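You operate a simulated robot arm through the tools that you are given. There is no shell and no other tool.

The job below is to be done with a simulated two-armed robot. You get a single attempt, and the scene is never put back.

TASK
Blow the dust off the cover plate and lacquer it.
Fine: spray box on, air till no dust shows, lacquer can in the white seat facing the plate, spray till covered, box off with a dry hand (a wet one takes a minute). Set down upright: lacquer can.
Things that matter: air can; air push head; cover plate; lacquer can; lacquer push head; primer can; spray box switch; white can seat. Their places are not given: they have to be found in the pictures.

The check looks at the end state, three seconds after you hand in, the way a careful person would. Anything else that was tipped, shoved, dropped, spilled or broken makes it a failure. A push-on lid holds only when it is set on centred and level and pressed home; a screw cap is set on level and turned clockwise until tight.

THE ROBOT
Two 7-joint arms with two-finger grippers on one trunk that stands fixed in place. Base frame: the origin is at the foot of the trunk, x ahead of it, y to its left, z up. Units: mm, degrees, N and s.
The left shoulder is at [60, 179, 1246], the right one opposite. With the tool pointing down near the work surface each hand reaches from about 100 to 600 mm from the base axis, measured 20 degrees to its own side. Payload 1.96 kg a hand.
The TCP of each hand is the grasp point between the finger pads, 20 mm short of the fingertips. In the tool frame z runs along the fingers and y along their closing line. Largest opening 72 mm; the body of the gripper starts 38 mm behind the TCP.
Orientation is told as [roll, pitch, yaw] about the base's x, y, z axes, in that order, counted from this pose: with the fingers straight down and closing along the base's y, the tool's x points along the base's -x, its y along +y and its z along -z.

THE INTERFACE
- The arms move only by the tool apply_moves. It takes "left_commands", "right_commands" or both (then of equal length, played together; a hand with none holds still); each is a list of rows, each a list of 7 numbers: the shift along the base's x, y, z in mm, then the turn, a rotation vector about the base's x, y, z in degrees, then the finger opening in mm, from 0 to 72. In form: [[dx, dy, dz, wx, wy, wz, grip], ...]. A call has 1 to 20 rows; each row shifts and turns the commanded pose from where the row before left it. Each row takes 0.2 s and may step no farther than 50 mm and 8.6 degrees from the row before; otherwise, or with a gripper value out of range, the whole call is refused. Where a pose cannot be reached the arm comes as near as it can. A force on the tool above 40 N (or 10 N above the force at the start of the call, whichever is more), or a blocked arm, ends the call early, and 0.2 s more pass. The fingers move at their own pace (about 153 mm/s each) and stop on an object; they squeeze with about 30 N. The grip force told is the motor's: it shows also when the fingers shut on nothing. Time passes only in rows, and 0.2 s behind the last, so rows that do not move let the fingers close. It gives the time, the measured TCP pose, the force on the tool (base axes), the opening and the grip force at its end, in the units of the frame above (readings bear some noise), with the torque about the TCP (base axes, N m) and any sound that the robot's microphone picked up.
- Cameras (640 x 400 px; columns grow to the right, rows downward): "scene" is now at [17.3, -10.2, 1795.4]; the picture's right is [-0.15, -0.99, 0.00], its down [-0.76, 0.12, -0.64] and it looks along [0.64, -0.10, -0.76] (base axes); focal length 346 px, centre (320, 200). "left" rides on the left gripper at [71, -19, -82] in its tool frame; the picture's right is [0.26, 0.97, 0.00], its down [-0.67, 0.18, -0.72] and it looks along [-0.69, 0.19, 0.70] (tool axes); focal length 280 px, centre (320, 200). "right" rides on the right gripper at [71, 19, -82] in its tool frame; the picture's right is [-0.26, 0.96, 0.00], its down [-0.67, -0.18, -0.71] and it looks along [-0.69, -0.19, 0.70] (tool axes); focal length 280 px, centre (320, 200).
- camera(camera): a new picture of that camera. The clock stands still meanwhile.
- lift_body(by): slides the trunk up (or, below 0, down) by that many mm; the arms and the scene camera ride with it, the base frame stays. It gives what a move gives, with no picture.
- aim_head(pan, tilt): turns the head with the scene camera to pan (to the left, within 86 degrees either way) and tilt (down, from -29 to 69), counted from straight ahead of the robot. It gives what a move gives.
- point_at(camera, pixels): for up to 12 pixels [column, row] of the newest picture of that camera ("zoom" is the newest enlarged one), the place [x, y, z] in the base frame of the surface seen there, good to about 2 mm. The clock stands still meanwhile.
- inspect(camera, box): a new picture of the part [left, top, right, bottom] of that camera's present view, enlarged. The clock stands still meanwhile.
- sign_off(): hands the job in; it is judged then, once.

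Leave the grippers open and the arms clear of the work at the hand-in unless told otherwise.

The tools are called after "Call:" as name(argument=value, ...) on one line, values as JSON. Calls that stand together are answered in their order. apply_moves: Moves the arms, as the interface text tells. Its arguments: {"type":"object","properties":{"left_commands":{"type":"array"},"right_commands":{"type":"array"}},"required":[]} The other tools are called the same way: lift_body (by) slides the trunk up or down; aim_head (pan, tilt) turns the head that bears the scene camera; camera (camera) takes a picture; point_at (camera, pixels) gives the place of the surface under pixels of a picture; inspect (camera, box) takes an enlarged picture of a part of a camera's view; sign_off () hands the job in.

At the start:

```text
time_s: 0.0
left_tcp_pos: [395.5, 160.6, 1365.2]
left_tcp_rot: [0.0, 0.1, -0.1]
left_contact_force: [-0.2, -0.2, -0.2]
left_torque: [0.02, -0.01, -0.01]
left_gripper_width: 71.9
left_finger_force: 0.1
right_tcp_pos: [363.0, -170.4, 1271.8]
right_tcp_rot: [-0.1, 0.0, 0.0]
right_contact_force: [0.3, 0.0, 0.3]
right_torque: [-0.02, 0.01, -0.03]
right_gripper_width: 72.1
right_finger_force: 0.0
trunk travel left (down, up): [-891.0, 99.0]
head pan, tilt: [-8.9, 49.9]
```

scene: 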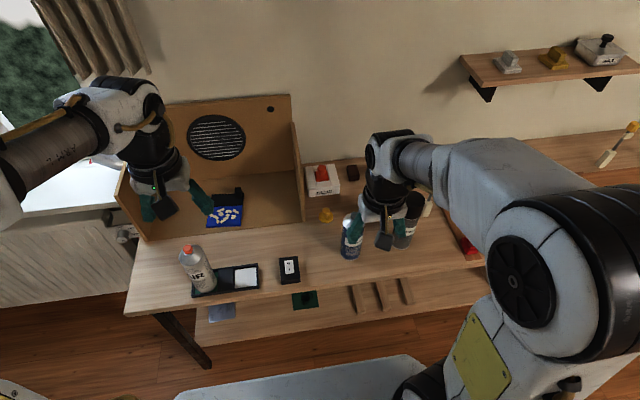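
right: 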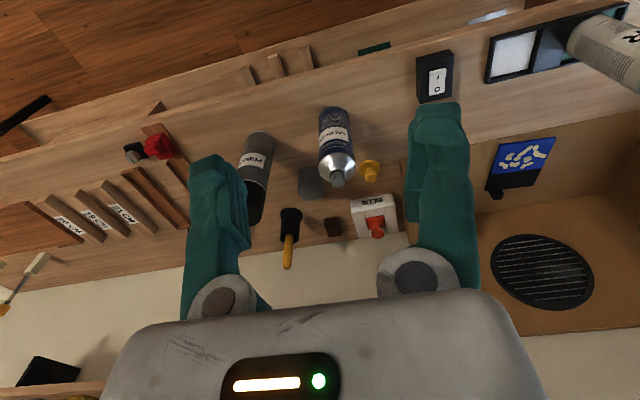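
left: 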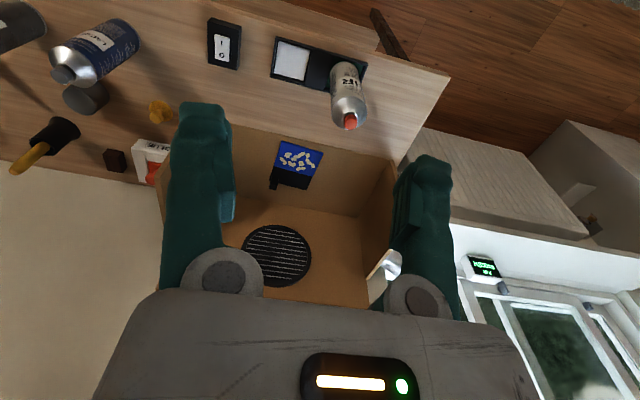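

I see a bench with a cardboard spray box (blue plate inside), an air can at about (195,268), a switch at (289,268), and cans at (352,238) and (407,228). I'll enlarge parts of the scene view to read them.

Call:
inspect(camera="scene", box=[110, 180, 310, 305])

Call:
inspect(camera="scene", box=[290, 140, 490, 265])

Call:
inspect(camera="left", box=[0, 0, 400, 250])

Call:
inspect(camera="right", box=[220, 30, 640, 290])

```text
3.20 times, centred on (210, 242) of scene
```

zoom: 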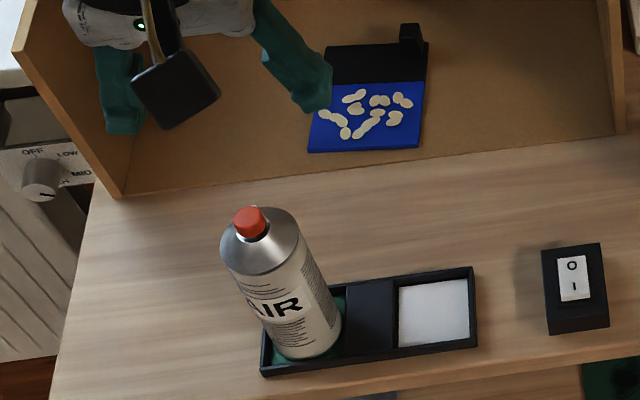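

```text
3.20 times, centred on (390, 202) of scene
```

zoom: 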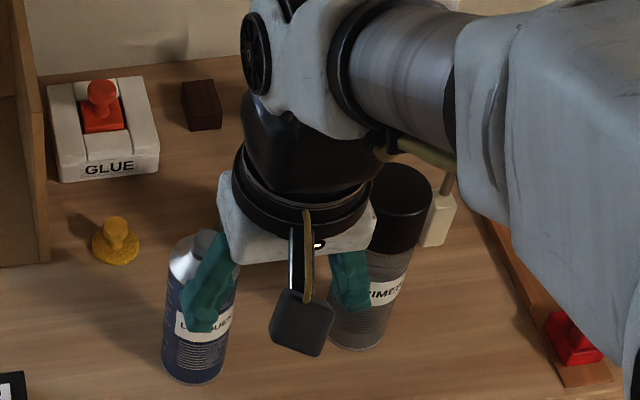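

```text
1.60 times, centred on (200, 125) of left
```

zoom: 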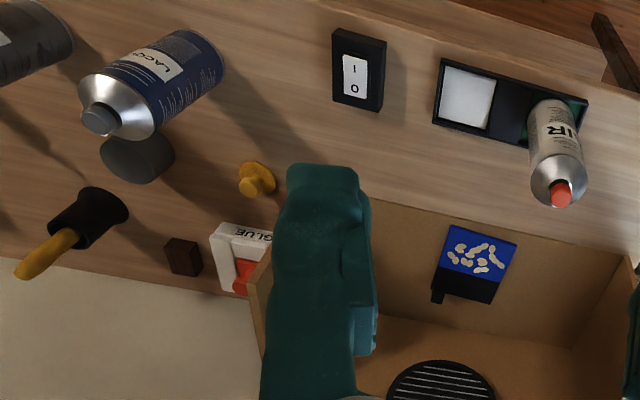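

```text
1.52 times, centred on (430, 160) of right
```

zoom: 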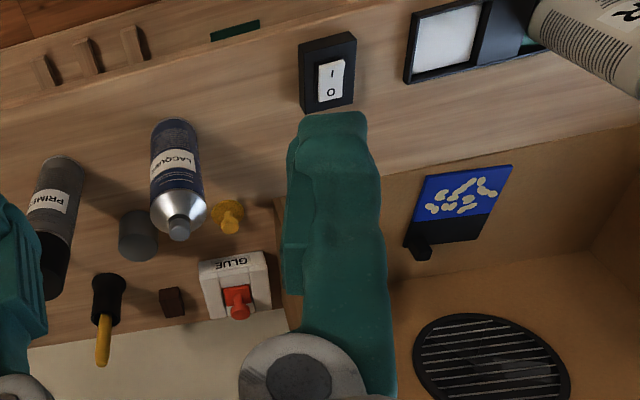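

The lacquer can (blue, grey push head) has no lid on, the primer can has a black lid, and the air can stands in a green seat beside the white pad. I'll measure places now, using the scene picture first.

Call:
camera(camera="scene")

Call:
point_at(camera="scene", pixels=[[187, 249], [198, 272], [205, 291], [245, 276], [287, 261], [289, 271], [222, 222], [240, 195], [225, 215], [349, 216], [347, 255], [325, 215]])

Call:
inspect(camera="scene", box=[180, 85, 310, 166])

Call:
inspect(camera="left", box=[420, 220, 580, 320])

```text
taken
```

scene: 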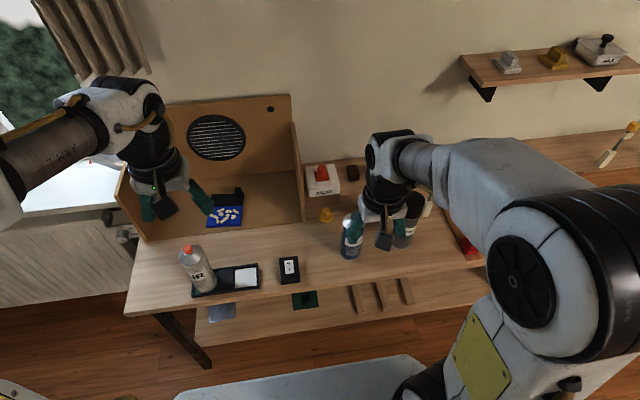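

```text
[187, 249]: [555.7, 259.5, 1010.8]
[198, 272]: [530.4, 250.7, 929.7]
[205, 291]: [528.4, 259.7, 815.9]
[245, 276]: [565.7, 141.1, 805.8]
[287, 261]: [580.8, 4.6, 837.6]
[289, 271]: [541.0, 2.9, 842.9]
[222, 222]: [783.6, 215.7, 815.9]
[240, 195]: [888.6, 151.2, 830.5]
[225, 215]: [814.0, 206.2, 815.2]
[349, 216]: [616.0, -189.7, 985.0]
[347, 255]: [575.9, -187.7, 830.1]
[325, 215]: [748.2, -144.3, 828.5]
```

```text
4.92 times, centred on (245, 126) of scene
```

zoom: 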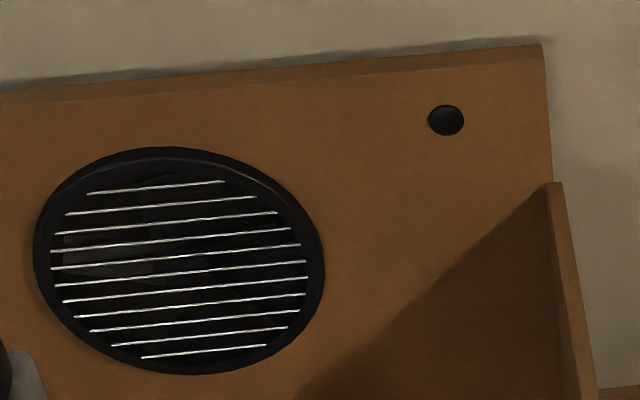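

```text
4.00 times, centred on (500, 270) of left
```

zoom: 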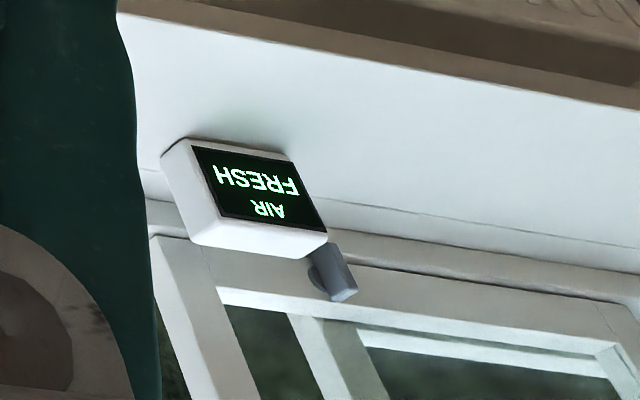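

The indicator by the window reads AIR FRESH and the fan's lamp is dark. I'll look closely at the air head, the seats, the switch and the lacquer head.

Call:
inspect(camera="scene", box=[170, 235, 234, 275])

Call:
inspect(camera="scene", box=[190, 250, 318, 330])

Call:
inspect(camera="left", box=[265, 30, 393, 110])

Call:
inspect(camera="left", box=[40, 10, 168, 90])

Call:
inspect(camera="left", box=[235, 115, 363, 195])

```text
10.00 times, centred on (202, 255) of scene
```

zoom: 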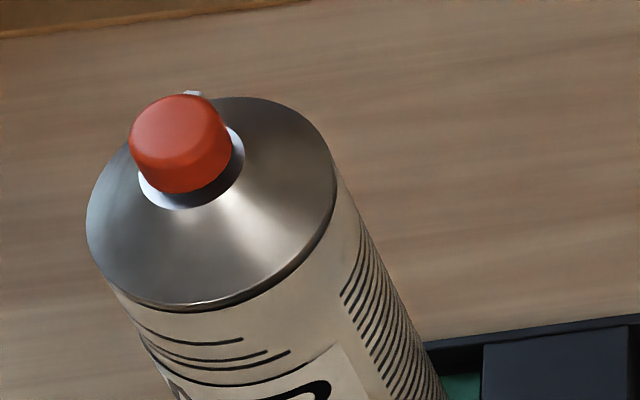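

```text
5.00 times, centred on (254, 290) of scene
```

zoom: 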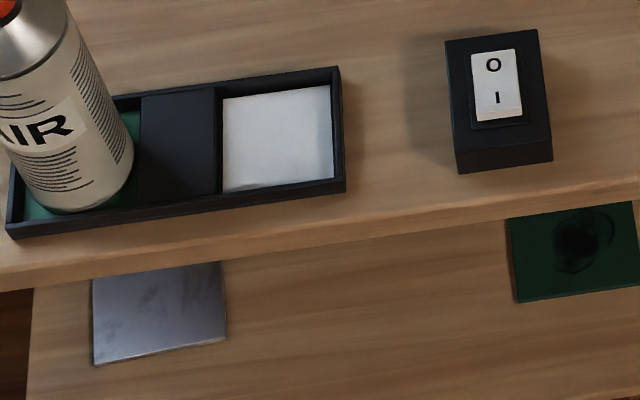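

```text
5.00 times, centred on (329, 70) of left
```

zoom: 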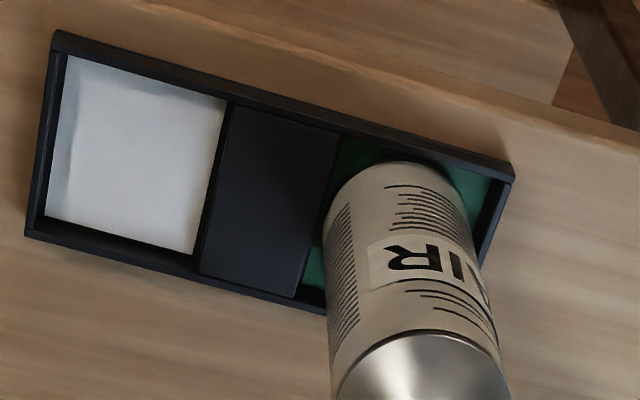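

```text
5.00 times, centred on (104, 50) of left
```

zoom: 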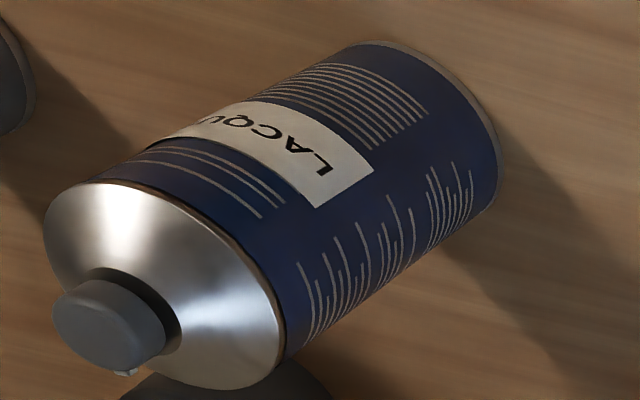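

```text
5.00 times, centred on (299, 155) of left
```

zoom: 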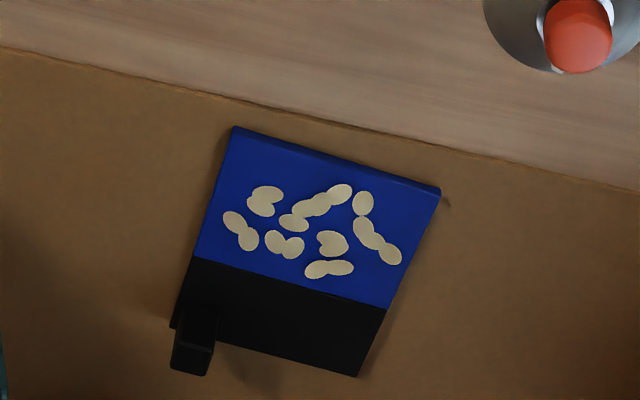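

Now precise places: I take an enlarged view of the tray and air can, then read points in it.

Call:
inspect(camera="scene", box=[170, 225, 330, 325])

```text
4.00 times, centred on (250, 275) of scene
```

zoom: 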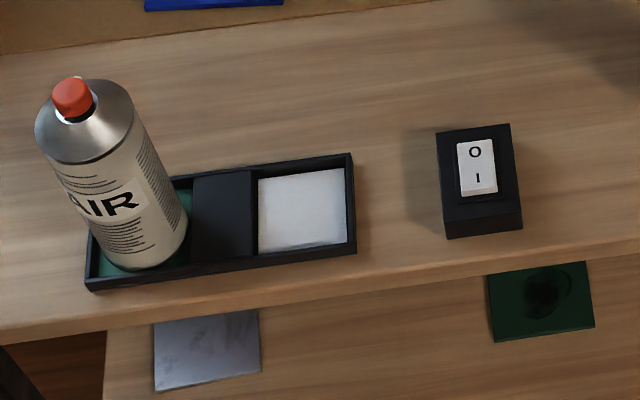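

Points in this zoom: air head top (72,92), seat corners (262,180), (342,170), (260,248), (345,240), tray rim (352,158), (355,245), table front of tray (300,275), rocker O end (474,152), rocker I end (479,180), switch corners.

Call:
point_at(camera="zoom", pixels=[[72, 92], [262, 182], [340, 172], [262, 247], [344, 239], [350, 156], [353, 250], [300, 280], [474, 150], [480, 185], [440, 135], [520, 215]])

Call:
point_at(camera="zoom", pixels=[[72, 80], [60, 100], [85, 100], [110, 258], [145, 268], [180, 240], [50, 150], [120, 140], [221, 215], [400, 200], [462, 170], [495, 168]])

```text
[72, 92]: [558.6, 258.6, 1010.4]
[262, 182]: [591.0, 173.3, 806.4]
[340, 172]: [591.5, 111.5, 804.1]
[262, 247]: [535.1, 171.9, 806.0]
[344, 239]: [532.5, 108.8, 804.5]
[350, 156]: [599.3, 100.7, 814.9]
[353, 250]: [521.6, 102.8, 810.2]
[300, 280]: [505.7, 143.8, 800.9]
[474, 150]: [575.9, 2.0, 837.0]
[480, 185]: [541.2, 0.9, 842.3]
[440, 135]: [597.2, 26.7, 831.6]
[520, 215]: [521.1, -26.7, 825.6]
```

```text
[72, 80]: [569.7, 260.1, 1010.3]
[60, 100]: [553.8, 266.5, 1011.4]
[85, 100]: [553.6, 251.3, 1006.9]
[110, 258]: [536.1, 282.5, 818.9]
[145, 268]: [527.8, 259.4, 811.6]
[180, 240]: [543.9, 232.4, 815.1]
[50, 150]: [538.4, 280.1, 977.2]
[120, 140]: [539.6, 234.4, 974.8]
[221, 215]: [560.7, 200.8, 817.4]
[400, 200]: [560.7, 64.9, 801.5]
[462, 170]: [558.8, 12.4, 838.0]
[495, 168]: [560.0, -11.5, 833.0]
```

Table top is z≈800, white seat centre ≈(562,141), rocker's O end is down (off). Next I look at the lacquer and primer cans and the plate for measurements.

Call:
inspect(camera="scene", box=[310, 190, 438, 270])

Call:
point_at(camera="zoom", pixels=[[210, 120], [175, 150], [205, 190], [170, 300], [205, 345], [240, 320], [75, 130], [350, 200], [500, 60], [440, 110], [520, 115], [500, 280]])

Call:
inspect(camera="right", box=[232, 90, 392, 190])

Call:
point_at(camera="zoom", pixels=[[420, 365], [350, 280], [490, 280], [400, 90], [340, 90], [460, 90], [310, 350], [100, 180], [60, 340], [130, 430], [90, 300], [550, 310]])

```text
5.00 times, centred on (374, 230) of scene
```

zoom: 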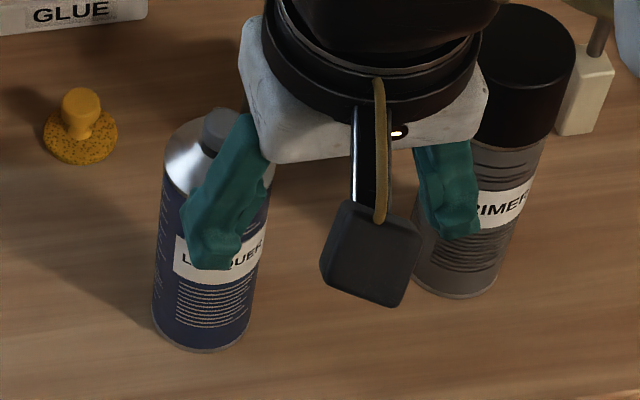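

```text
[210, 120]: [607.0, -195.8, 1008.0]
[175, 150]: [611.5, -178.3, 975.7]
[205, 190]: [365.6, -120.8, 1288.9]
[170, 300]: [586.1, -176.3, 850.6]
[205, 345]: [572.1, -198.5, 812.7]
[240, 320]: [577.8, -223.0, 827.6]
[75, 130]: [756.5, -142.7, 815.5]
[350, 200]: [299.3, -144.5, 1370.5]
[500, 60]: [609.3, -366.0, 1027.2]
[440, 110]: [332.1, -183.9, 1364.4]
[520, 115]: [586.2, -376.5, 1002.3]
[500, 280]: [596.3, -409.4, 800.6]
```

```text
4.00 times, centred on (312, 140) of right
```

zoom: 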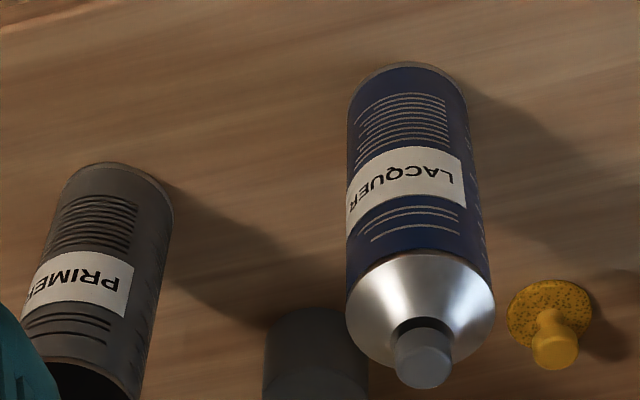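

```text
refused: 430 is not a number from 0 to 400
```

Lacquer head is near (607,-196,1008). Now the plate in the box, to know where the nozzles must point.

Call:
inspect(camera="scene", box=[190, 180, 270, 230])

Call:
point_at(camera="zoom", pixels=[[155, 380], [400, 370], [410, 210], [170, 250], [280, 300], [280, 150], [400, 140], [200, 140], [360, 70], [280, 387], [430, 330], [500, 330]])

Call:
inspect(camera="right", box=[232, 90, 392, 190])

Call:
point_at(camera="zoom", pixels=[[425, 360], [350, 280], [490, 280], [400, 90], [350, 110], [460, 110], [310, 350], [100, 180], [60, 340], [130, 390], [550, 340], [520, 310]])

```text
8.00 times, centred on (230, 205) of scene
```

zoom: 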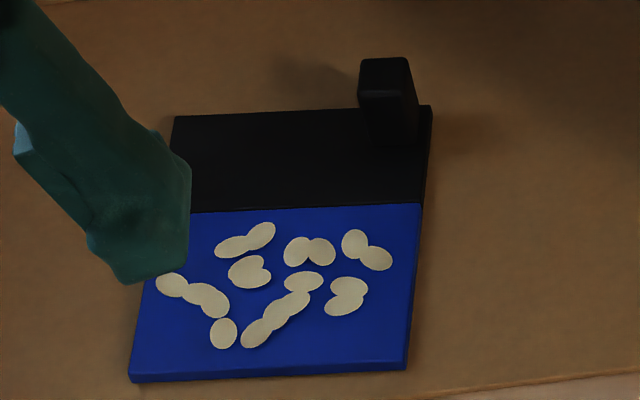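

```text
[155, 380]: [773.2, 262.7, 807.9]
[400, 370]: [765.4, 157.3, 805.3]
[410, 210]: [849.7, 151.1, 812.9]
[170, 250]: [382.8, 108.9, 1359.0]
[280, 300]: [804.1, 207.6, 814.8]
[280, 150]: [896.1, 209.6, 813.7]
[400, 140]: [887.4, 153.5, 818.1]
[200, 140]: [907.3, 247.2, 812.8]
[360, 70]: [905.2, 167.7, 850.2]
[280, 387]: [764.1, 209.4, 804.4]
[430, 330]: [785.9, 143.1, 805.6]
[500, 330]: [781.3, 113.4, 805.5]
```

```text
4.00 times, centred on (312, 140) of right
```

zoom: 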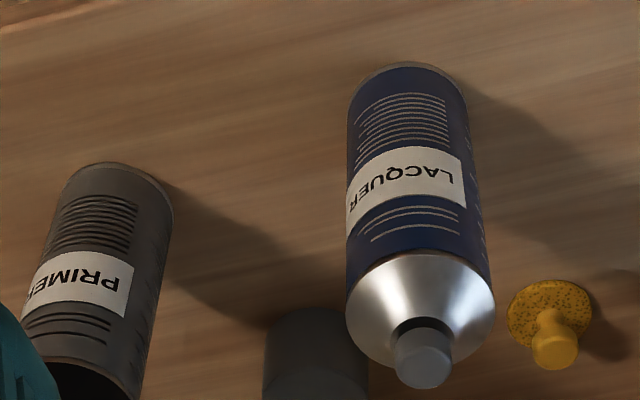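

```text
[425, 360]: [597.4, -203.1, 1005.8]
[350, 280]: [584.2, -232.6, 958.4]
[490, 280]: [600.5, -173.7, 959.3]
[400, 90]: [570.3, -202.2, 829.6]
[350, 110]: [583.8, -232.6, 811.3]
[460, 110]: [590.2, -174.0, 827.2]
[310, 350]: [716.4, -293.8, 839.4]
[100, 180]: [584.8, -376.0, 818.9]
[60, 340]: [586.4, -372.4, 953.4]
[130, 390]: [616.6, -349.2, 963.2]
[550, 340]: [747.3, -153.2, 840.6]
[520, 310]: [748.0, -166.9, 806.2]
```

The plate lies flat in the box, blue face spanning about x 765–855, y 153–262 at z≈815. Lacquer can axis is about (601,-203), air can axis about (560,259). First the spray box switch: I bring the right hand (fingers closed) to a point above the rocker's I end (541, 1).

Call:
apply_moves(right_commands=[[0, 34, -40, 0, 0, 0, 0], [0, 34, -40, 0, 0, 0, 0], [0, 34, -40, 0, 0, 0, 0], [0, 34, -40, 0, 0, 0, 0], [0, 35, -40, 0, 0, 0, 0], [44, 0, -20, 0, 0, 0, 0], [44, 0, -20, 0, 0, 0, 0], [44, 0, -20, 0, 0, 0, 0], [46, 0, -20, 0, 0, 0, 0], [0, 0, 0, 0, 0, 0, 0]])

```text
refused: row 1 steps farther than a row can; nothing moved
```

The row was a bit over 50 mm long; I use smaller steps.

Call:
apply_moves(right_commands=[[0, 28, -35, 0, 0, 0, 0], [0, 28, -35, 0, 0, 0, 0], [0, 28, -35, 0, 0, 0, 0], [0, 28, -35, 0, 0, 0, 0], [0, 29, -35, 0, 0, 0, 0], [0, 30, -35, 0, 0, 0, 0], [44, 0, -18, 0, 0, 0, 0], [44, 0, -18, 0, 0, 0, 0], [44, 0, -18, 0, 0, 0, 0], [46, 0, -18, 0, 0, 0, 0], [0, 0, 0, 0, 0, 0, 0]])

```text
time_s: 2.4
left_tcp_pos: [394.1, 159.0, 1366.1]
left_tcp_rot: [0.0, -0.1, 0.1]
left_contact_force: [0.6, 0.3, -0.7]
left_torque: [-0.01, -0.03, 0.01]
left_gripper_width: 71.9
left_finger_force: 0.1
right_tcp_pos: [540.0, -1.5, 989.5]
right_tcp_rot: [0.0, 0.2, -0.1]
right_contact_force: [-0.2, 0.5, 0.4]
right_torque: [-0.03, 0.01, -0.02]
right_gripper_width: 0.1
right_finger_force: 30.1
trunk travel left (down, up): [-891.0, 99.0]
head pan, tilt: [-8.9, 49.9]
```

The right hand reached (540,-1.5,989). I check its camera view and the scene view before pressing.

Call:
camera(camera="right")

Call:
camera(camera="scene")

```text
taken
```

right: 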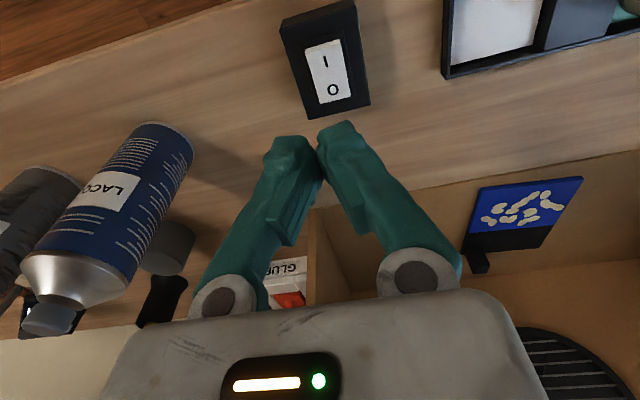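

```text
taken
```

scene: 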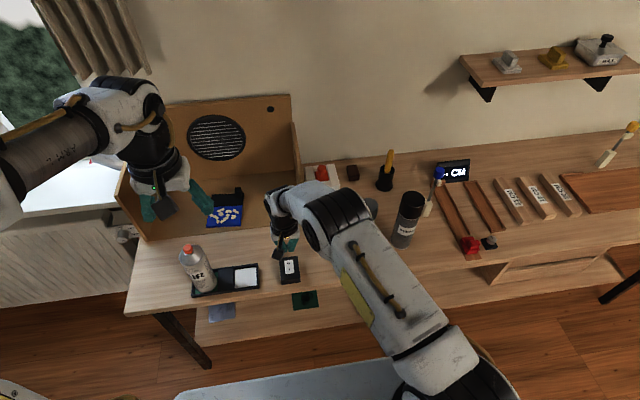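

The closed fingertips are above the switch and the way is clear. I lower to just above the rocker, then press in small steps.

Call:
apply_moves(right_commands=[[1, 1, -38, 0, 0, 0, 0], [1, 1, -38, 0, 0, 0, 0], [0, 0, -36, 0, 0, 0, 0], [0, 0, -6, 0, 0, 0, 0], [0, 0, 0, 0, 0, 0, 0]])

Call:
camera(camera="scene")

```text
time_s: 3.6
left_tcp_pos: [396.4, 159.3, 1364.9]
left_tcp_rot: [0.0, 0.0, 0.0]
left_contact_force: [0.6, 0.4, -0.5]
left_torque: [0.0, -0.01, -0.02]
left_gripper_width: 71.9
left_finger_force: 0.1
right_tcp_pos: [540.6, 2.4, 872.9]
right_tcp_rot: [0.0, 0.0, 0.0]
right_contact_force: [0.6, 0.5, -0.2]
right_torque: [-0.01, 0.02, 0.0]
right_gripper_width: 0.0
right_finger_force: 29.7
trunk travel left (down, up): [-891.0, 99.0]
head pan, tilt: [-8.9, 49.9]
```

```text
taken
```

scene: 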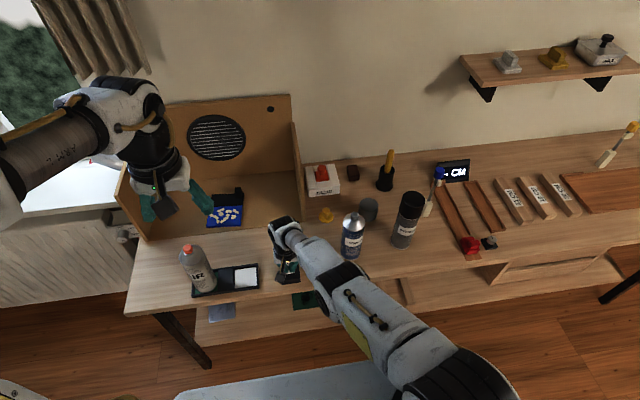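

Fingertips are at about z 853, 11 mm above the rocker. I press down slowly.

Call:
apply_moves(right_commands=[[1, 0, -4, 0, 0, 0, 0], [0, 0, -4, 0, 0, 0, 0], [0, 0, -3, 0, 0, 0, 0], [0, 0, -2, 0, 0, 0, 0], [0, 0, -2, 0, 0, 0, 0], [0, 0, -2, 0, 0, 0, 0], [0, 0, -1, 0, 0, 0, 0]])

```text
time_s: 5.2
left_tcp_pos: [394.6, 159.7, 1365.9]
left_tcp_rot: [0.0, 0.0, 0.0]
left_contact_force: [0.3, -0.6, -0.9]
left_torque: [-0.04, -0.02, 0.01]
left_gripper_width: 71.9
left_finger_force: 0.2
right_tcp_pos: [540.5, -2.8, 867.5]
right_tcp_rot: [0.2, -0.3, 0.0]
right_contact_force: [-0.3, 1.2, 0.1]
right_torque: [-0.01, -0.01, -0.05]
right_gripper_width: 0.2
right_finger_force: 29.9
right hand out of reach, approached as far as the arm can: row 1, 2, 4, 7
trunk travel left (down, up): [-891.0, 99.0]
head pan, tilt: [-8.9, 49.9]
```

The arm runs out of reach at this height, so the trunk should be lower. I raise the right hand by 200 mm, then lower the trunk 150 mm (hand ends near z 917, well above the switch).

Call:
apply_moves(right_commands=[[0, 0, 45, 0, 0, 0, 0], [0, 0, 45, 0, 0, 0, 0], [0, 0, 45, 0, 0, 0, 0], [0, 0, 45, 0, 0, 0, 0], [0, 0, 30, 0, 0, 0, 0], [0, 0, 0, 0, 0, 0, 0]])

Call:
lift_body(by=-150)

Call:
camera(camera="scene")

```text
time_s: 6.6
left_tcp_pos: [396.0, 160.3, 1365.2]
left_tcp_rot: [0.0, 0.1, 0.1]
left_contact_force: [-0.1, -0.1, 0.1]
left_torque: [-0.01, 0.03, 0.03]
left_gripper_width: 72.3
left_finger_force: 0.1
right_tcp_pos: [548.0, -8.8, 1060.2]
right_tcp_rot: [0.0, 0.1, 0.0]
right_contact_force: [0.3, 0.4, 0.3]
right_torque: [-0.01, 0.0, 0.01]
right_gripper_width: 0.0
right_finger_force: 29.5
right hand out of reach, approached as far as the arm can: row 1
trunk travel left (down, up): [-891.0, 99.0]
head pan, tilt: [-8.9, 49.9]
```

```text
time_s: 8.3
left_tcp_pos: [395.3, 158.7, 1215.7]
left_tcp_rot: [0.0, 0.1, 0.1]
left_contact_force: [0.0, 0.1, 0.4]
left_torque: [-0.05, -0.01, -0.02]
left_gripper_width: 72.1
left_finger_force: 0.0
right_tcp_pos: [547.3, -9.3, 910.2]
right_tcp_rot: [0.0, 0.0, 0.0]
right_contact_force: [1.0, -0.9, -0.6]
right_torque: [0.01, 0.0, 0.02]
right_gripper_width: 0.1
right_finger_force: 29.8
trunk travel left (down, up): [-741.0, 249.0]
head pan, tilt: [-8.9, 49.9]
```

```text
taken
```

scene: 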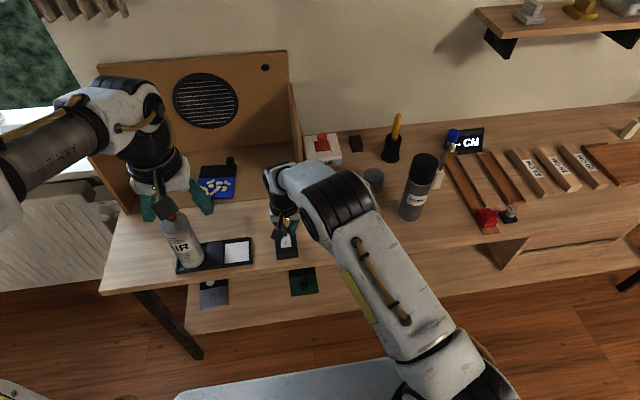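

Right TCP is (547,-9,910). I correct to (542,1) and lower to z 868, then check.

Call:
apply_moves(right_commands=[[-5, 10, -20, 0, 0, 0, 0], [0, 0, -20, 0, 0, 0, 0], [0, 0, 0, 0, 0, 0, 0]])

Call:
camera(camera="right")

```text
time_s: 9.2
left_tcp_pos: [394.8, 159.3, 1215.4]
left_tcp_rot: [0.0, -0.1, 0.0]
left_contact_force: [0.1, 0.3, 0.0]
left_torque: [-0.01, 0.04, 0.0]
left_gripper_width: 71.9
left_finger_force: 0.0
right_tcp_pos: [540.8, 0.8, 868.2]
right_tcp_rot: [0.0, 0.1, 0.0]
right_contact_force: [0.9, 0.4, 0.4]
right_torque: [0.03, -0.01, 0.02]
right_gripper_width: 0.2
right_finger_force: 30.1
trunk travel left (down, up): [-741.0, 249.0]
head pan, tilt: [-8.9, 49.9]
```

```text
taken
```

right: 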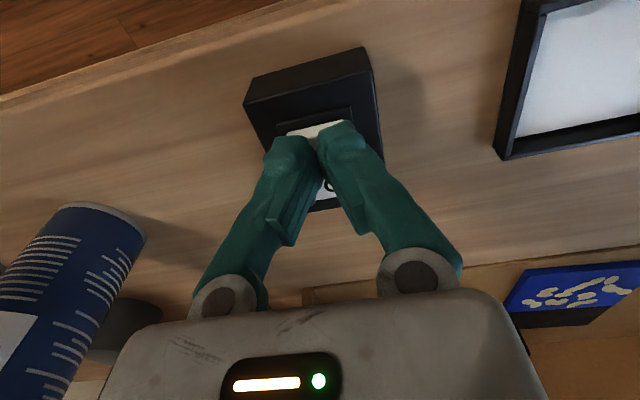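

Fingertips sit right over the I end. I press in 2 mm steps.

Call:
apply_moves(right_commands=[[0, 0, -3, 0, 0, 0, 0], [0, 0, -2, 0, 0, 0, 0], [0, 0, -2, 0, 0, 0, 0], [0, 0, -2, 0, 0, 0, 0], [0, 0, -2, 0, 0, 0, 0]])

```text
time_s: 10.3
left_tcp_pos: [394.6, 158.6, 1216.7]
left_tcp_rot: [0.0, -0.2, 0.0]
left_contact_force: [-0.1, 1.0, 0.1]
left_torque: [0.0, 0.01, 0.02]
left_gripper_width: 72.1
left_finger_force: 0.1
right_tcp_pos: [539.8, 0.2, 858.7]
right_tcp_rot: [0.0, 0.0, -0.1]
right_contact_force: [-1.2, 0.0, 0.8]
right_torque: [-0.02, 0.0, 0.01]
right_gripper_width: 6.4
right_finger_force: 29.9
trunk travel left (down, up): [-741.0, 249.0]
head pan, tilt: [-8.9, 49.9]
```

No sharp force yet, but the opening reads 6.4 mm. I look before continuing.

Call:
inspect(camera="right", box=[220, 30, 420, 230])

Call:
inspect(camera="scene", box=[240, 150, 340, 280])

```text
2.00 times, centred on (320, 130) of right
```

zoom: 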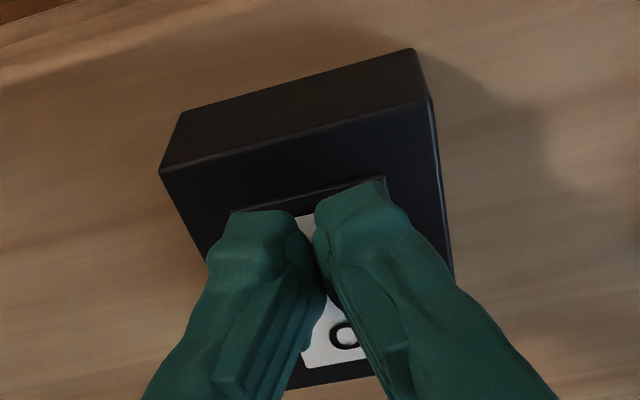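

```text
3.08 times, centred on (290, 215) of scene
```

zoom: 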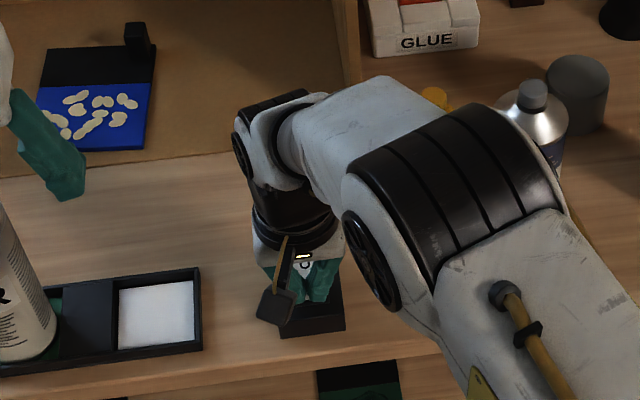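

The fingers rest on the rocker and slipped apart a little. I press a bit farther.

Call:
apply_moves(right_commands=[[0, 0, -2, 0, 0, 0, 0], [0, 0, -2, 0, 0, 0, 0], [0, 0, -1, 0, 0, 0, 0]])

```text
time_s: 11.2
left_tcp_pos: [393.6, 158.8, 1216.5]
left_tcp_rot: [0.1, -0.2, -0.1]
left_contact_force: [-0.3, 0.3, 0.0]
left_torque: [0.01, -0.01, 0.0]
left_gripper_width: 72.1
left_finger_force: 0.0
right_tcp_pos: [541.9, 1.0, 854.8]
right_tcp_rot: [0.1, -0.1, 0.0]
right_contact_force: [-1.6, 0.3, 10.2]
right_torque: [-0.01, -0.03, 0.06]
right_gripper_width: 5.7
right_finger_force: 29.7
trunk travel left (down, up): [-741.0, 249.0]
head pan, tilt: [-8.9, 49.9]
```

Contact is 10 N now. I check whether the box lamp or fan shows it is on.

Call:
inspect(camera="scene", box=[160, 40, 320, 140])

Call:
inspect(camera="right", box=[220, 30, 420, 230])

```text
4.00 times, centred on (240, 90) of scene
```

zoom: 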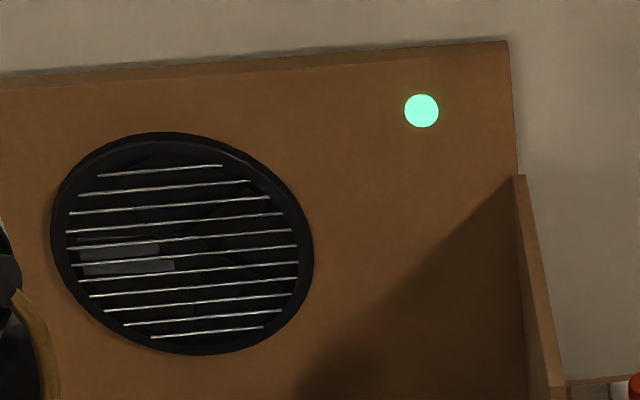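

```text
2.00 times, centred on (320, 130) of right
```

zoom: 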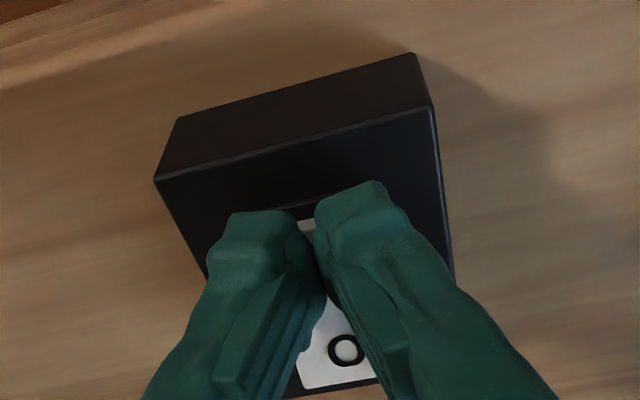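

The lamp glows green: the box is on. I lift the right hand straight up and draw it back to the right.

Call:
apply_moves(right_commands=[[0, 0, 15, 0, 0, 0, 0], [0, 0, 40, 0, 0, 0, 0], [0, 0, 45, 0, 0, 0, 0], [0, 0, 45, 0, 0, 0, 0], [-30, -30, 20, 0, 0, 0, 0], [-35, -35, 0, 0, 0, 0, 0], [-35, -35, 0, 0, 0, 0, 0], [-35, -35, 0, 0, 0, 0, 0], [0, -35, 0, 0, 0, 0, 0], [0, 0, 0, 0, 0, 0, 72]])

Call:
camera(camera="scene")

Call:
camera(camera="left")

```text
time_s: 13.3
left_tcp_pos: [396.1, 160.2, 1214.6]
left_tcp_rot: [0.0, -0.1, 0.0]
left_contact_force: [-0.1, 0.5, 0.6]
left_torque: [-0.02, 0.06, 0.0]
left_gripper_width: 72.0
left_finger_force: 0.0
right_tcp_pos: [408.9, -169.1, 1007.6]
right_tcp_rot: [0.0, 0.0, 0.0]
right_contact_force: [-0.1, -0.4, 0.6]
right_torque: [0.0, -0.01, 0.0]
right_gripper_width: 72.1
right_finger_force: 0.0
right hand out of reach, approached as far as the arm can: row 4
trunk travel left (down, up): [-741.0, 249.0]
head pan, tilt: [-8.9, 49.9]
```

```text
taken
```

scene: 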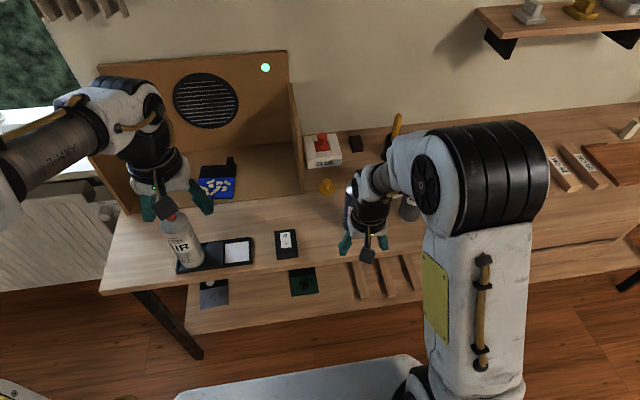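

```text
taken
```

left: 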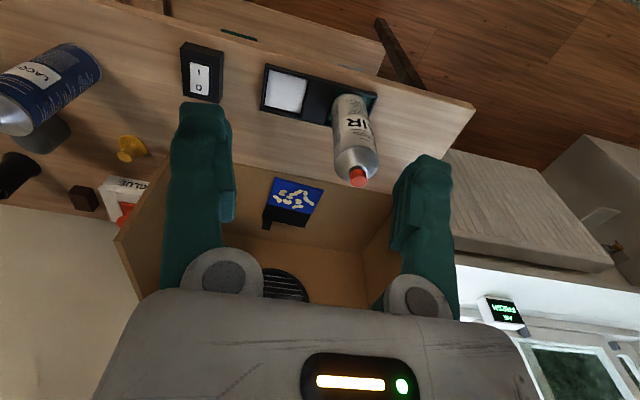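

Now the air can. I zoom on its head from the new camera height, both scene and left cameras, to refine its centre and nozzle direction.

Call:
inspect(camera="left", box=[320, 130, 400, 190])

Call:
inspect(camera="scene", box=[150, 205, 214, 245])

Call:
point_at(camera="zoom", pixels=[[180, 80], [200, 60], [200, 100], [180, 120], [240, 80], [210, 85], [220, 40], [170, 60], [230, 110], [150, 200], [280, 160], [330, 220]])

```text
6.67 times, centred on (360, 160) of left
```

zoom: 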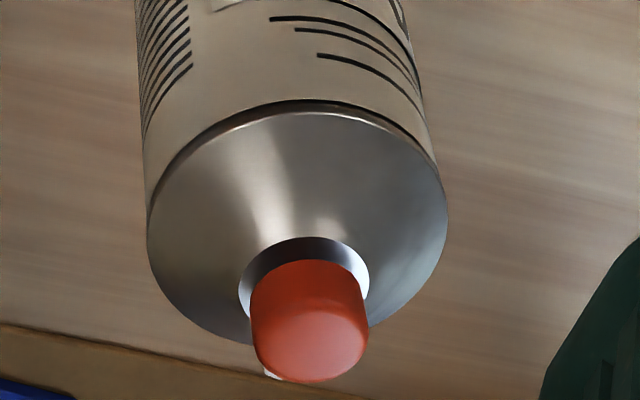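

```text
10.00 times, centred on (182, 225) of scene
```

zoom: 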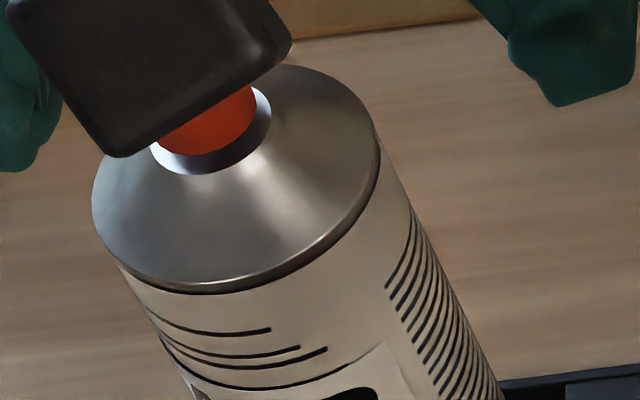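

```text
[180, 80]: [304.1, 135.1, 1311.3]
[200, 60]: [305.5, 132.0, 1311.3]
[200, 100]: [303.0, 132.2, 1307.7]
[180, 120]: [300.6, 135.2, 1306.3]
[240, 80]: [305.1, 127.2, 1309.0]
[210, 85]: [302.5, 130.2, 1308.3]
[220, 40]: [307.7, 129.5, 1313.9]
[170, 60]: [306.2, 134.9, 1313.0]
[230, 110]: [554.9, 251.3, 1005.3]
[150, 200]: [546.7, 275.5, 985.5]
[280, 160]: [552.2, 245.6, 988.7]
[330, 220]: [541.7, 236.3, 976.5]
```

The nozzle (white dot) points forward and slightly right, toward the plate. I read the head's top from the left camera at about (359,181).

Call:
point_at(camera="left", pixels=[[359, 181], [357, 178], [361, 178], [359, 184], [355, 182], [363, 182], [352, 160], [372, 160]])

```text
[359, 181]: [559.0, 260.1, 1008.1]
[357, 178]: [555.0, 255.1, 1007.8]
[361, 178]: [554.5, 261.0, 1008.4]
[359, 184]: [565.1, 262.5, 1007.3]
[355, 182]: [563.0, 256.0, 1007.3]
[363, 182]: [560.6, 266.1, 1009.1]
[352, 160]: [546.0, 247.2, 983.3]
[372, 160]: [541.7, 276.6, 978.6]
```

Head top ≈(560,260,1009). I close the left fingers and bring them to above it, tips about 25 mm over the head.

Call:
apply_moves(left_commands=[[32, 20, -20, 0, 0, 0, 0], [32, 20, -20, 0, 0, 0, 0], [32, 20, -20, 0, 0, 0, 0], [33, 20, -20, 0, 0, 0, 0], [34, 20, -20, 0, 0, 0, 0], [0, 0, -30, 0, 0, 0, 0], [0, 0, -30, 0, 0, 0, 0], [0, 0, 0, 0, 0, 0, 0]])

Call:
camera(camera="left")

Call:
camera(camera="scene")

```text
time_s: 15.2
left_tcp_pos: [424.7, 214.4, 1113.2]
left_tcp_rot: [0.1, 0.0, 0.2]
left_contact_force: [-0.7, 0.1, -0.1]
left_torque: [-0.02, 0.0, 0.0]
left_gripper_width: 0.0
left_finger_force: 30.0
left hand out of reach, approached as far as the arm can: row 2, 3, 4, 5, 6, 7
right_tcp_pos: [408.9, -169.7, 1006.2]
right_tcp_rot: [-0.1, 0.0, 0.0]
right_contact_force: [-0.7, -1.0, 0.7]
right_torque: [-0.03, 0.01, -0.02]
right_gripper_width: 71.9
right_finger_force: 0.0
trunk travel left (down, up): [-741.0, 249.0]
head pan, tilt: [-8.9, 49.9]
```

```text
taken
```

left: 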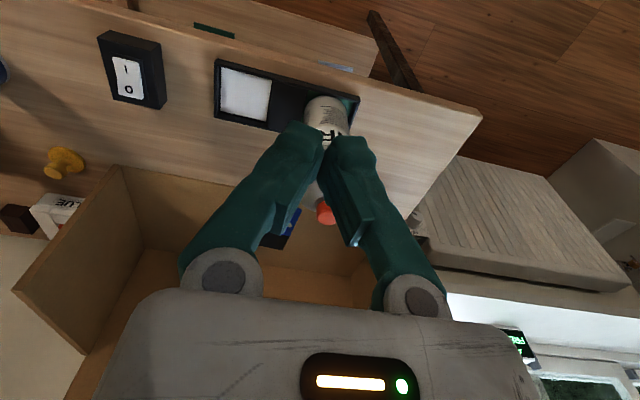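

```text
taken
```

scene: 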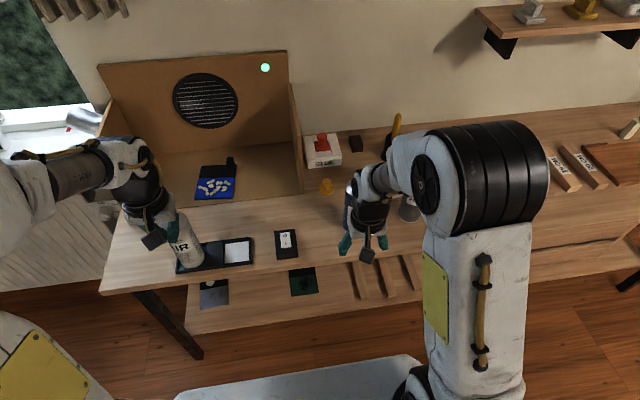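

The left hand fell short (x 425): the wrist sits about 237 mm above the TCP, so pressing heads needs the trunk higher. I raise the trunk back by 150 mm.

Call:
lift_body(by=150)

Call:
apply_moves(left_commands=[[0, 0, 0, 0, 0, 0, 0], [0, 0, 0, 0, 0, 0, 0]])

```text
time_s: 16.9
left_tcp_pos: [425.9, 214.7, 1262.0]
left_tcp_rot: [-0.1, -0.1, 0.1]
left_contact_force: [-0.8, 0.3, 0.6]
left_torque: [0.0, 0.0, -0.02]
left_gripper_width: 0.0
left_finger_force: 29.5
right_tcp_pos: [408.2, -168.0, 1155.9]
right_tcp_rot: [0.0, 0.0, -0.1]
right_contact_force: [-0.3, -0.9, 0.3]
right_torque: [0.01, -0.01, 0.0]
right_gripper_width: 72.3
right_finger_force: 0.0
trunk travel left (down, up): [-891.0, 99.0]
head pan, tilt: [-8.9, 49.9]
```

```text
time_s: 17.5
left_tcp_pos: [424.5, 214.4, 1263.0]
left_tcp_rot: [0.0, -0.2, 0.1]
left_contact_force: [-0.4, 0.8, 0.1]
left_torque: [0.04, -0.02, 0.0]
left_gripper_width: 0.1
left_finger_force: 29.5
right_tcp_pos: [408.6, -168.3, 1156.2]
right_tcp_rot: [0.0, 0.0, 0.0]
right_contact_force: [0.0, 0.4, 0.3]
right_torque: [-0.03, -0.02, 0.0]
right_gripper_width: 72.5
right_finger_force: 0.1
trunk travel left (down, up): [-891.0, 99.0]
head pan, tilt: [-8.9, 49.9]
```

Now left goes down clear of the can, then forward above the red head: target (558,260,1063).

Call:
apply_moves(left_commands=[[0, 0, -40, 0, 0, 0, 0], [0, 0, -40, 0, 0, 0, 0], [0, 0, -40, 0, 0, 0, 0], [0, 0, -40, 0, 0, 0, 0], [33, 11, -10, 0, 0, 0, 0], [33, 11, -10, 0, 0, 0, 0], [33, 12, -10, 0, 0, 0, 0], [34, 12, -10, 0, 0, 0, 0], [0, 0, 0, 0, 0, 0, 0]])

Call:
camera(camera="left")

Call:
camera(camera="scene")

```text
time_s: 19.5
left_tcp_pos: [362.0, 229.1, 1177.3]
left_tcp_rot: [0.1, -0.2, 0.0]
left_contact_force: [0.1, -0.1, -0.9]
left_torque: [0.0, -0.01, -0.01]
left_gripper_width: 0.0
left_finger_force: 29.8
left hand out of reach, approached as far as the arm can: row 1, 2, 3, 4, 5, 6, 7, 8
right_tcp_pos: [408.9, -168.2, 1155.4]
right_tcp_rot: [-0.1, -0.1, -0.1]
right_contact_force: [-0.1, -0.2, 0.7]
right_torque: [-0.02, -0.05, 0.0]
right_gripper_width: 72.0
right_finger_force: 0.0
trunk travel left (down, up): [-891.0, 99.0]
head pan, tilt: [-8.9, 49.9]
```

```text
taken
```

left: 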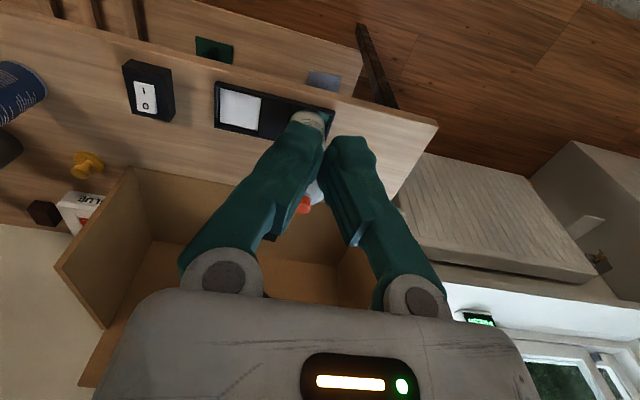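

```text
taken
```

scene: 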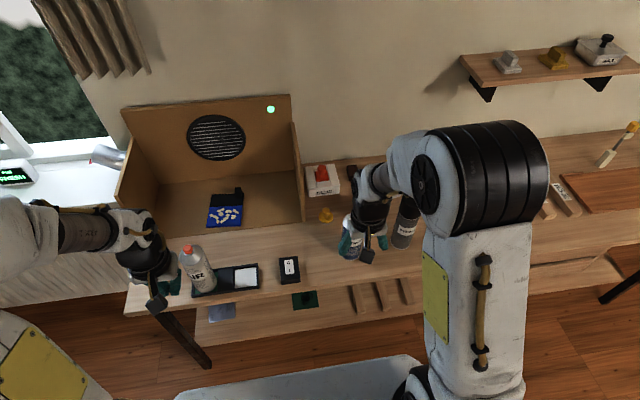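

The left arm got stuck in an awkward elbow pose, well short of the goal and clear of everything. I'll try bringing it back in and toward its starting line to recover a good configuration.

Call:
apply_moves(left_commands=[[0, -20, 20, 0, 0, 0, 0], [0, -20, 30, 0, 0, 0, 0], [0, -20, 30, 0, 0, 0, 0], [0, -10, 30, 0, 0, 0, 0]])

Call:
camera(camera="scene")

```text
time_s: 20.5
left_tcp_pos: [360.0, 160.5, 1284.6]
left_tcp_rot: [0.0, -0.1, 0.1]
left_contact_force: [-0.1, 0.3, -0.1]
left_torque: [0.04, -0.02, 0.0]
left_gripper_width: 0.0
left_finger_force: 29.0
right_tcp_pos: [408.1, -169.2, 1157.3]
right_tcp_rot: [0.0, 0.0, 0.0]
right_contact_force: [-0.3, -0.5, -0.1]
right_torque: [-0.02, -0.02, 0.0]
right_gripper_width: 72.0
right_finger_force: 0.1
trunk travel left (down, up): [-891.0, 99.0]
head pan, tilt: [-8.9, 49.9]
```

```text
taken
```

scene: 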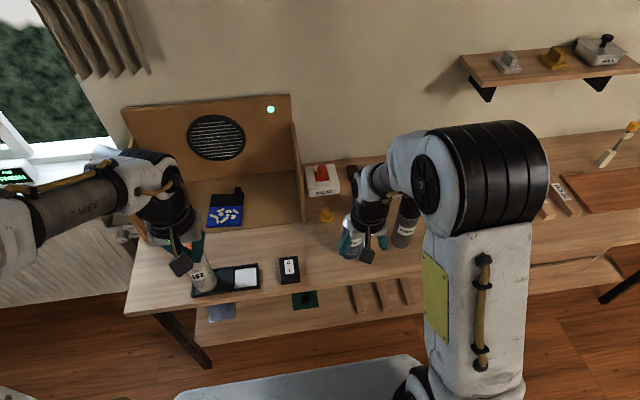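

It tracks again. Now I test going down at y≈160 with short moves, watching the reach flags.

Call:
apply_moves(left_commands=[[0, 0, -45, 0, 0, 0, 0], [0, 0, -45, 0, 0, 0, 0], [0, 0, -45, 0, 0, 0, 0], [0, 0, -45, 0, 0, 0, 0]])

```text
time_s: 21.5
left_tcp_pos: [323.9, 175.0, 1157.5]
left_tcp_rot: [-0.1, -0.1, 0.1]
left_contact_force: [0.5, -0.8, 0.3]
left_torque: [-0.04, 0.02, 0.03]
left_gripper_width: 0.0
left_finger_force: 29.5
left hand out of reach, approached as far as the arm can: row 3, 4
right_tcp_pos: [407.1, -168.5, 1156.6]
right_tcp_rot: [0.0, 0.0, 0.0]
right_contact_force: [0.4, -0.2, -0.4]
right_torque: [0.01, -0.04, 0.0]
right_gripper_width: 72.0
right_finger_force: 0.0
trunk travel left (down, up): [-891.0, 99.0]
head pan, tilt: [-8.9, 49.9]
```

Reach fails going down here too, so it's an elbow/joint-limit matter. I look at both arms' elbows in the scene view to compare them.

Call:
camera(camera="scene")

Call:
point_at(camera="scene", pixels=[[480, 150], [480, 270], [480, 390], [400, 160], [370, 190], [530, 160], [30, 230], [80, 220], [150, 240], [10, 340], [120, 210], [10, 260]])

```text
taken
```

scene: 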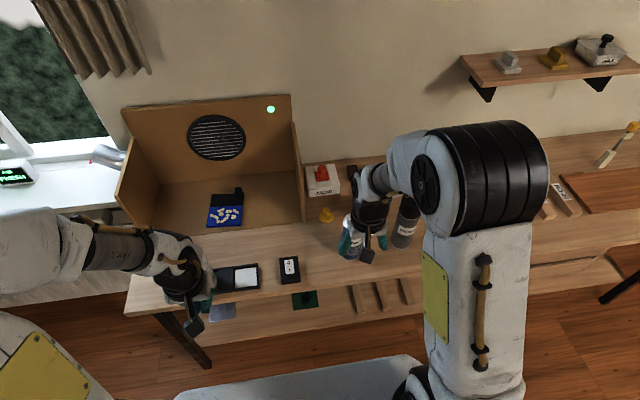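

```text
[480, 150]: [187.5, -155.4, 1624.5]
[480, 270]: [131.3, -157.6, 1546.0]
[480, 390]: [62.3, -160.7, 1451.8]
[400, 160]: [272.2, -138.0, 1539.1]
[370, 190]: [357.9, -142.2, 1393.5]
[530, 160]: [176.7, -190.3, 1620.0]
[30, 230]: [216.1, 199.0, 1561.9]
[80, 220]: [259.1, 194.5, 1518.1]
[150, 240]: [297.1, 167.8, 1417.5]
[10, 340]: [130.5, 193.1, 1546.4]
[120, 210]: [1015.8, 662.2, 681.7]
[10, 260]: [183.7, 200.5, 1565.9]
```

Both elbows are up and high, so folding in close hits limits. I'll take the left hand back up and forward at height, then come down at an angle onto the head.

Call:
apply_moves(left_commands=[[18, 0, 40, 0, 0, 0, 0], [18, 0, 40, 0, 0, 0, 0], [18, 0, 40, 0, 0, 0, 0], [40, 5, 0, 0, 0, 0, 0]])

Call:
apply_moves(left_commands=[[40, 5, -20, 0, 0, 0, 0], [40, 5, -20, 0, 0, 0, 0]])

```text
time_s: 22.5
left_tcp_pos: [419.6, 178.2, 1276.5]
left_tcp_rot: [0.0, 0.1, 0.2]
left_contact_force: [0.6, -0.4, -0.1]
left_torque: [0.0, -0.01, 0.02]
left_gripper_width: 0.3
left_finger_force: 29.3
right_tcp_pos: [410.8, -168.8, 1155.6]
right_tcp_rot: [0.0, 0.1, 0.0]
right_contact_force: [-0.5, 0.4, -0.3]
right_torque: [0.0, 0.02, 0.02]
right_gripper_width: 71.9
right_finger_force: 0.1
trunk travel left (down, up): [-891.0, 99.0]
head pan, tilt: [-8.9, 49.9]
```

```text
time_s: 23.1
left_tcp_pos: [428.8, 202.5, 1270.8]
left_tcp_rot: [0.0, -0.1, 0.1]
left_contact_force: [-0.3, -0.5, -0.7]
left_torque: [0.01, 0.0, 0.02]
left_gripper_width: 0.0
left_finger_force: 29.8
left hand out of reach, approached as far as the arm can: row 1, 2
right_tcp_pos: [409.8, -168.3, 1156.8]
right_tcp_rot: [0.1, 0.1, 0.0]
right_contact_force: [-0.2, 0.3, 0.0]
right_torque: [-0.01, 0.02, -0.03]
right_gripper_width: 72.1
right_finger_force: 0.1
trunk travel left (down, up): [-891.0, 99.0]
head pan, tilt: [-8.9, 49.9]
```

The left arm hits a wrist limit when extended high. The right arm succeeded on an inward-and-down path, so I mirror it with the left: back to (363,170,1272), then inward and down to the middle.

Call:
apply_moves(left_commands=[[-33, -16, 0, 0, 0, 0, 0], [-33, -16, 0, 0, 0, 0, 0], [0, -28, -35, 0, 0, 0, 0], [0, -28, -35, 0, 0, 0, 0], [0, -28, -35, 0, 0, 0, 0]])

```text
time_s: 24.3
left_tcp_pos: [334.2, 101.6, 1196.0]
left_tcp_rot: [0.0, -0.3, 0.2]
left_contact_force: [0.5, -0.3, 0.0]
left_torque: [-0.02, -0.03, -0.02]
left_gripper_width: 0.0
left_finger_force: 29.3
left hand out of reach, approached as far as the arm can: row 4, 5
right_tcp_pos: [405.6, -168.5, 1157.4]
right_tcp_rot: [-0.1, -0.2, 0.0]
right_contact_force: [-0.2, 0.6, 0.8]
right_torque: [-0.01, -0.02, -0.05]
right_gripper_width: 72.2
right_finger_force: 0.1
trunk travel left (down, up): [-891.0, 99.0]
head pan, tilt: [-8.9, 49.9]
```

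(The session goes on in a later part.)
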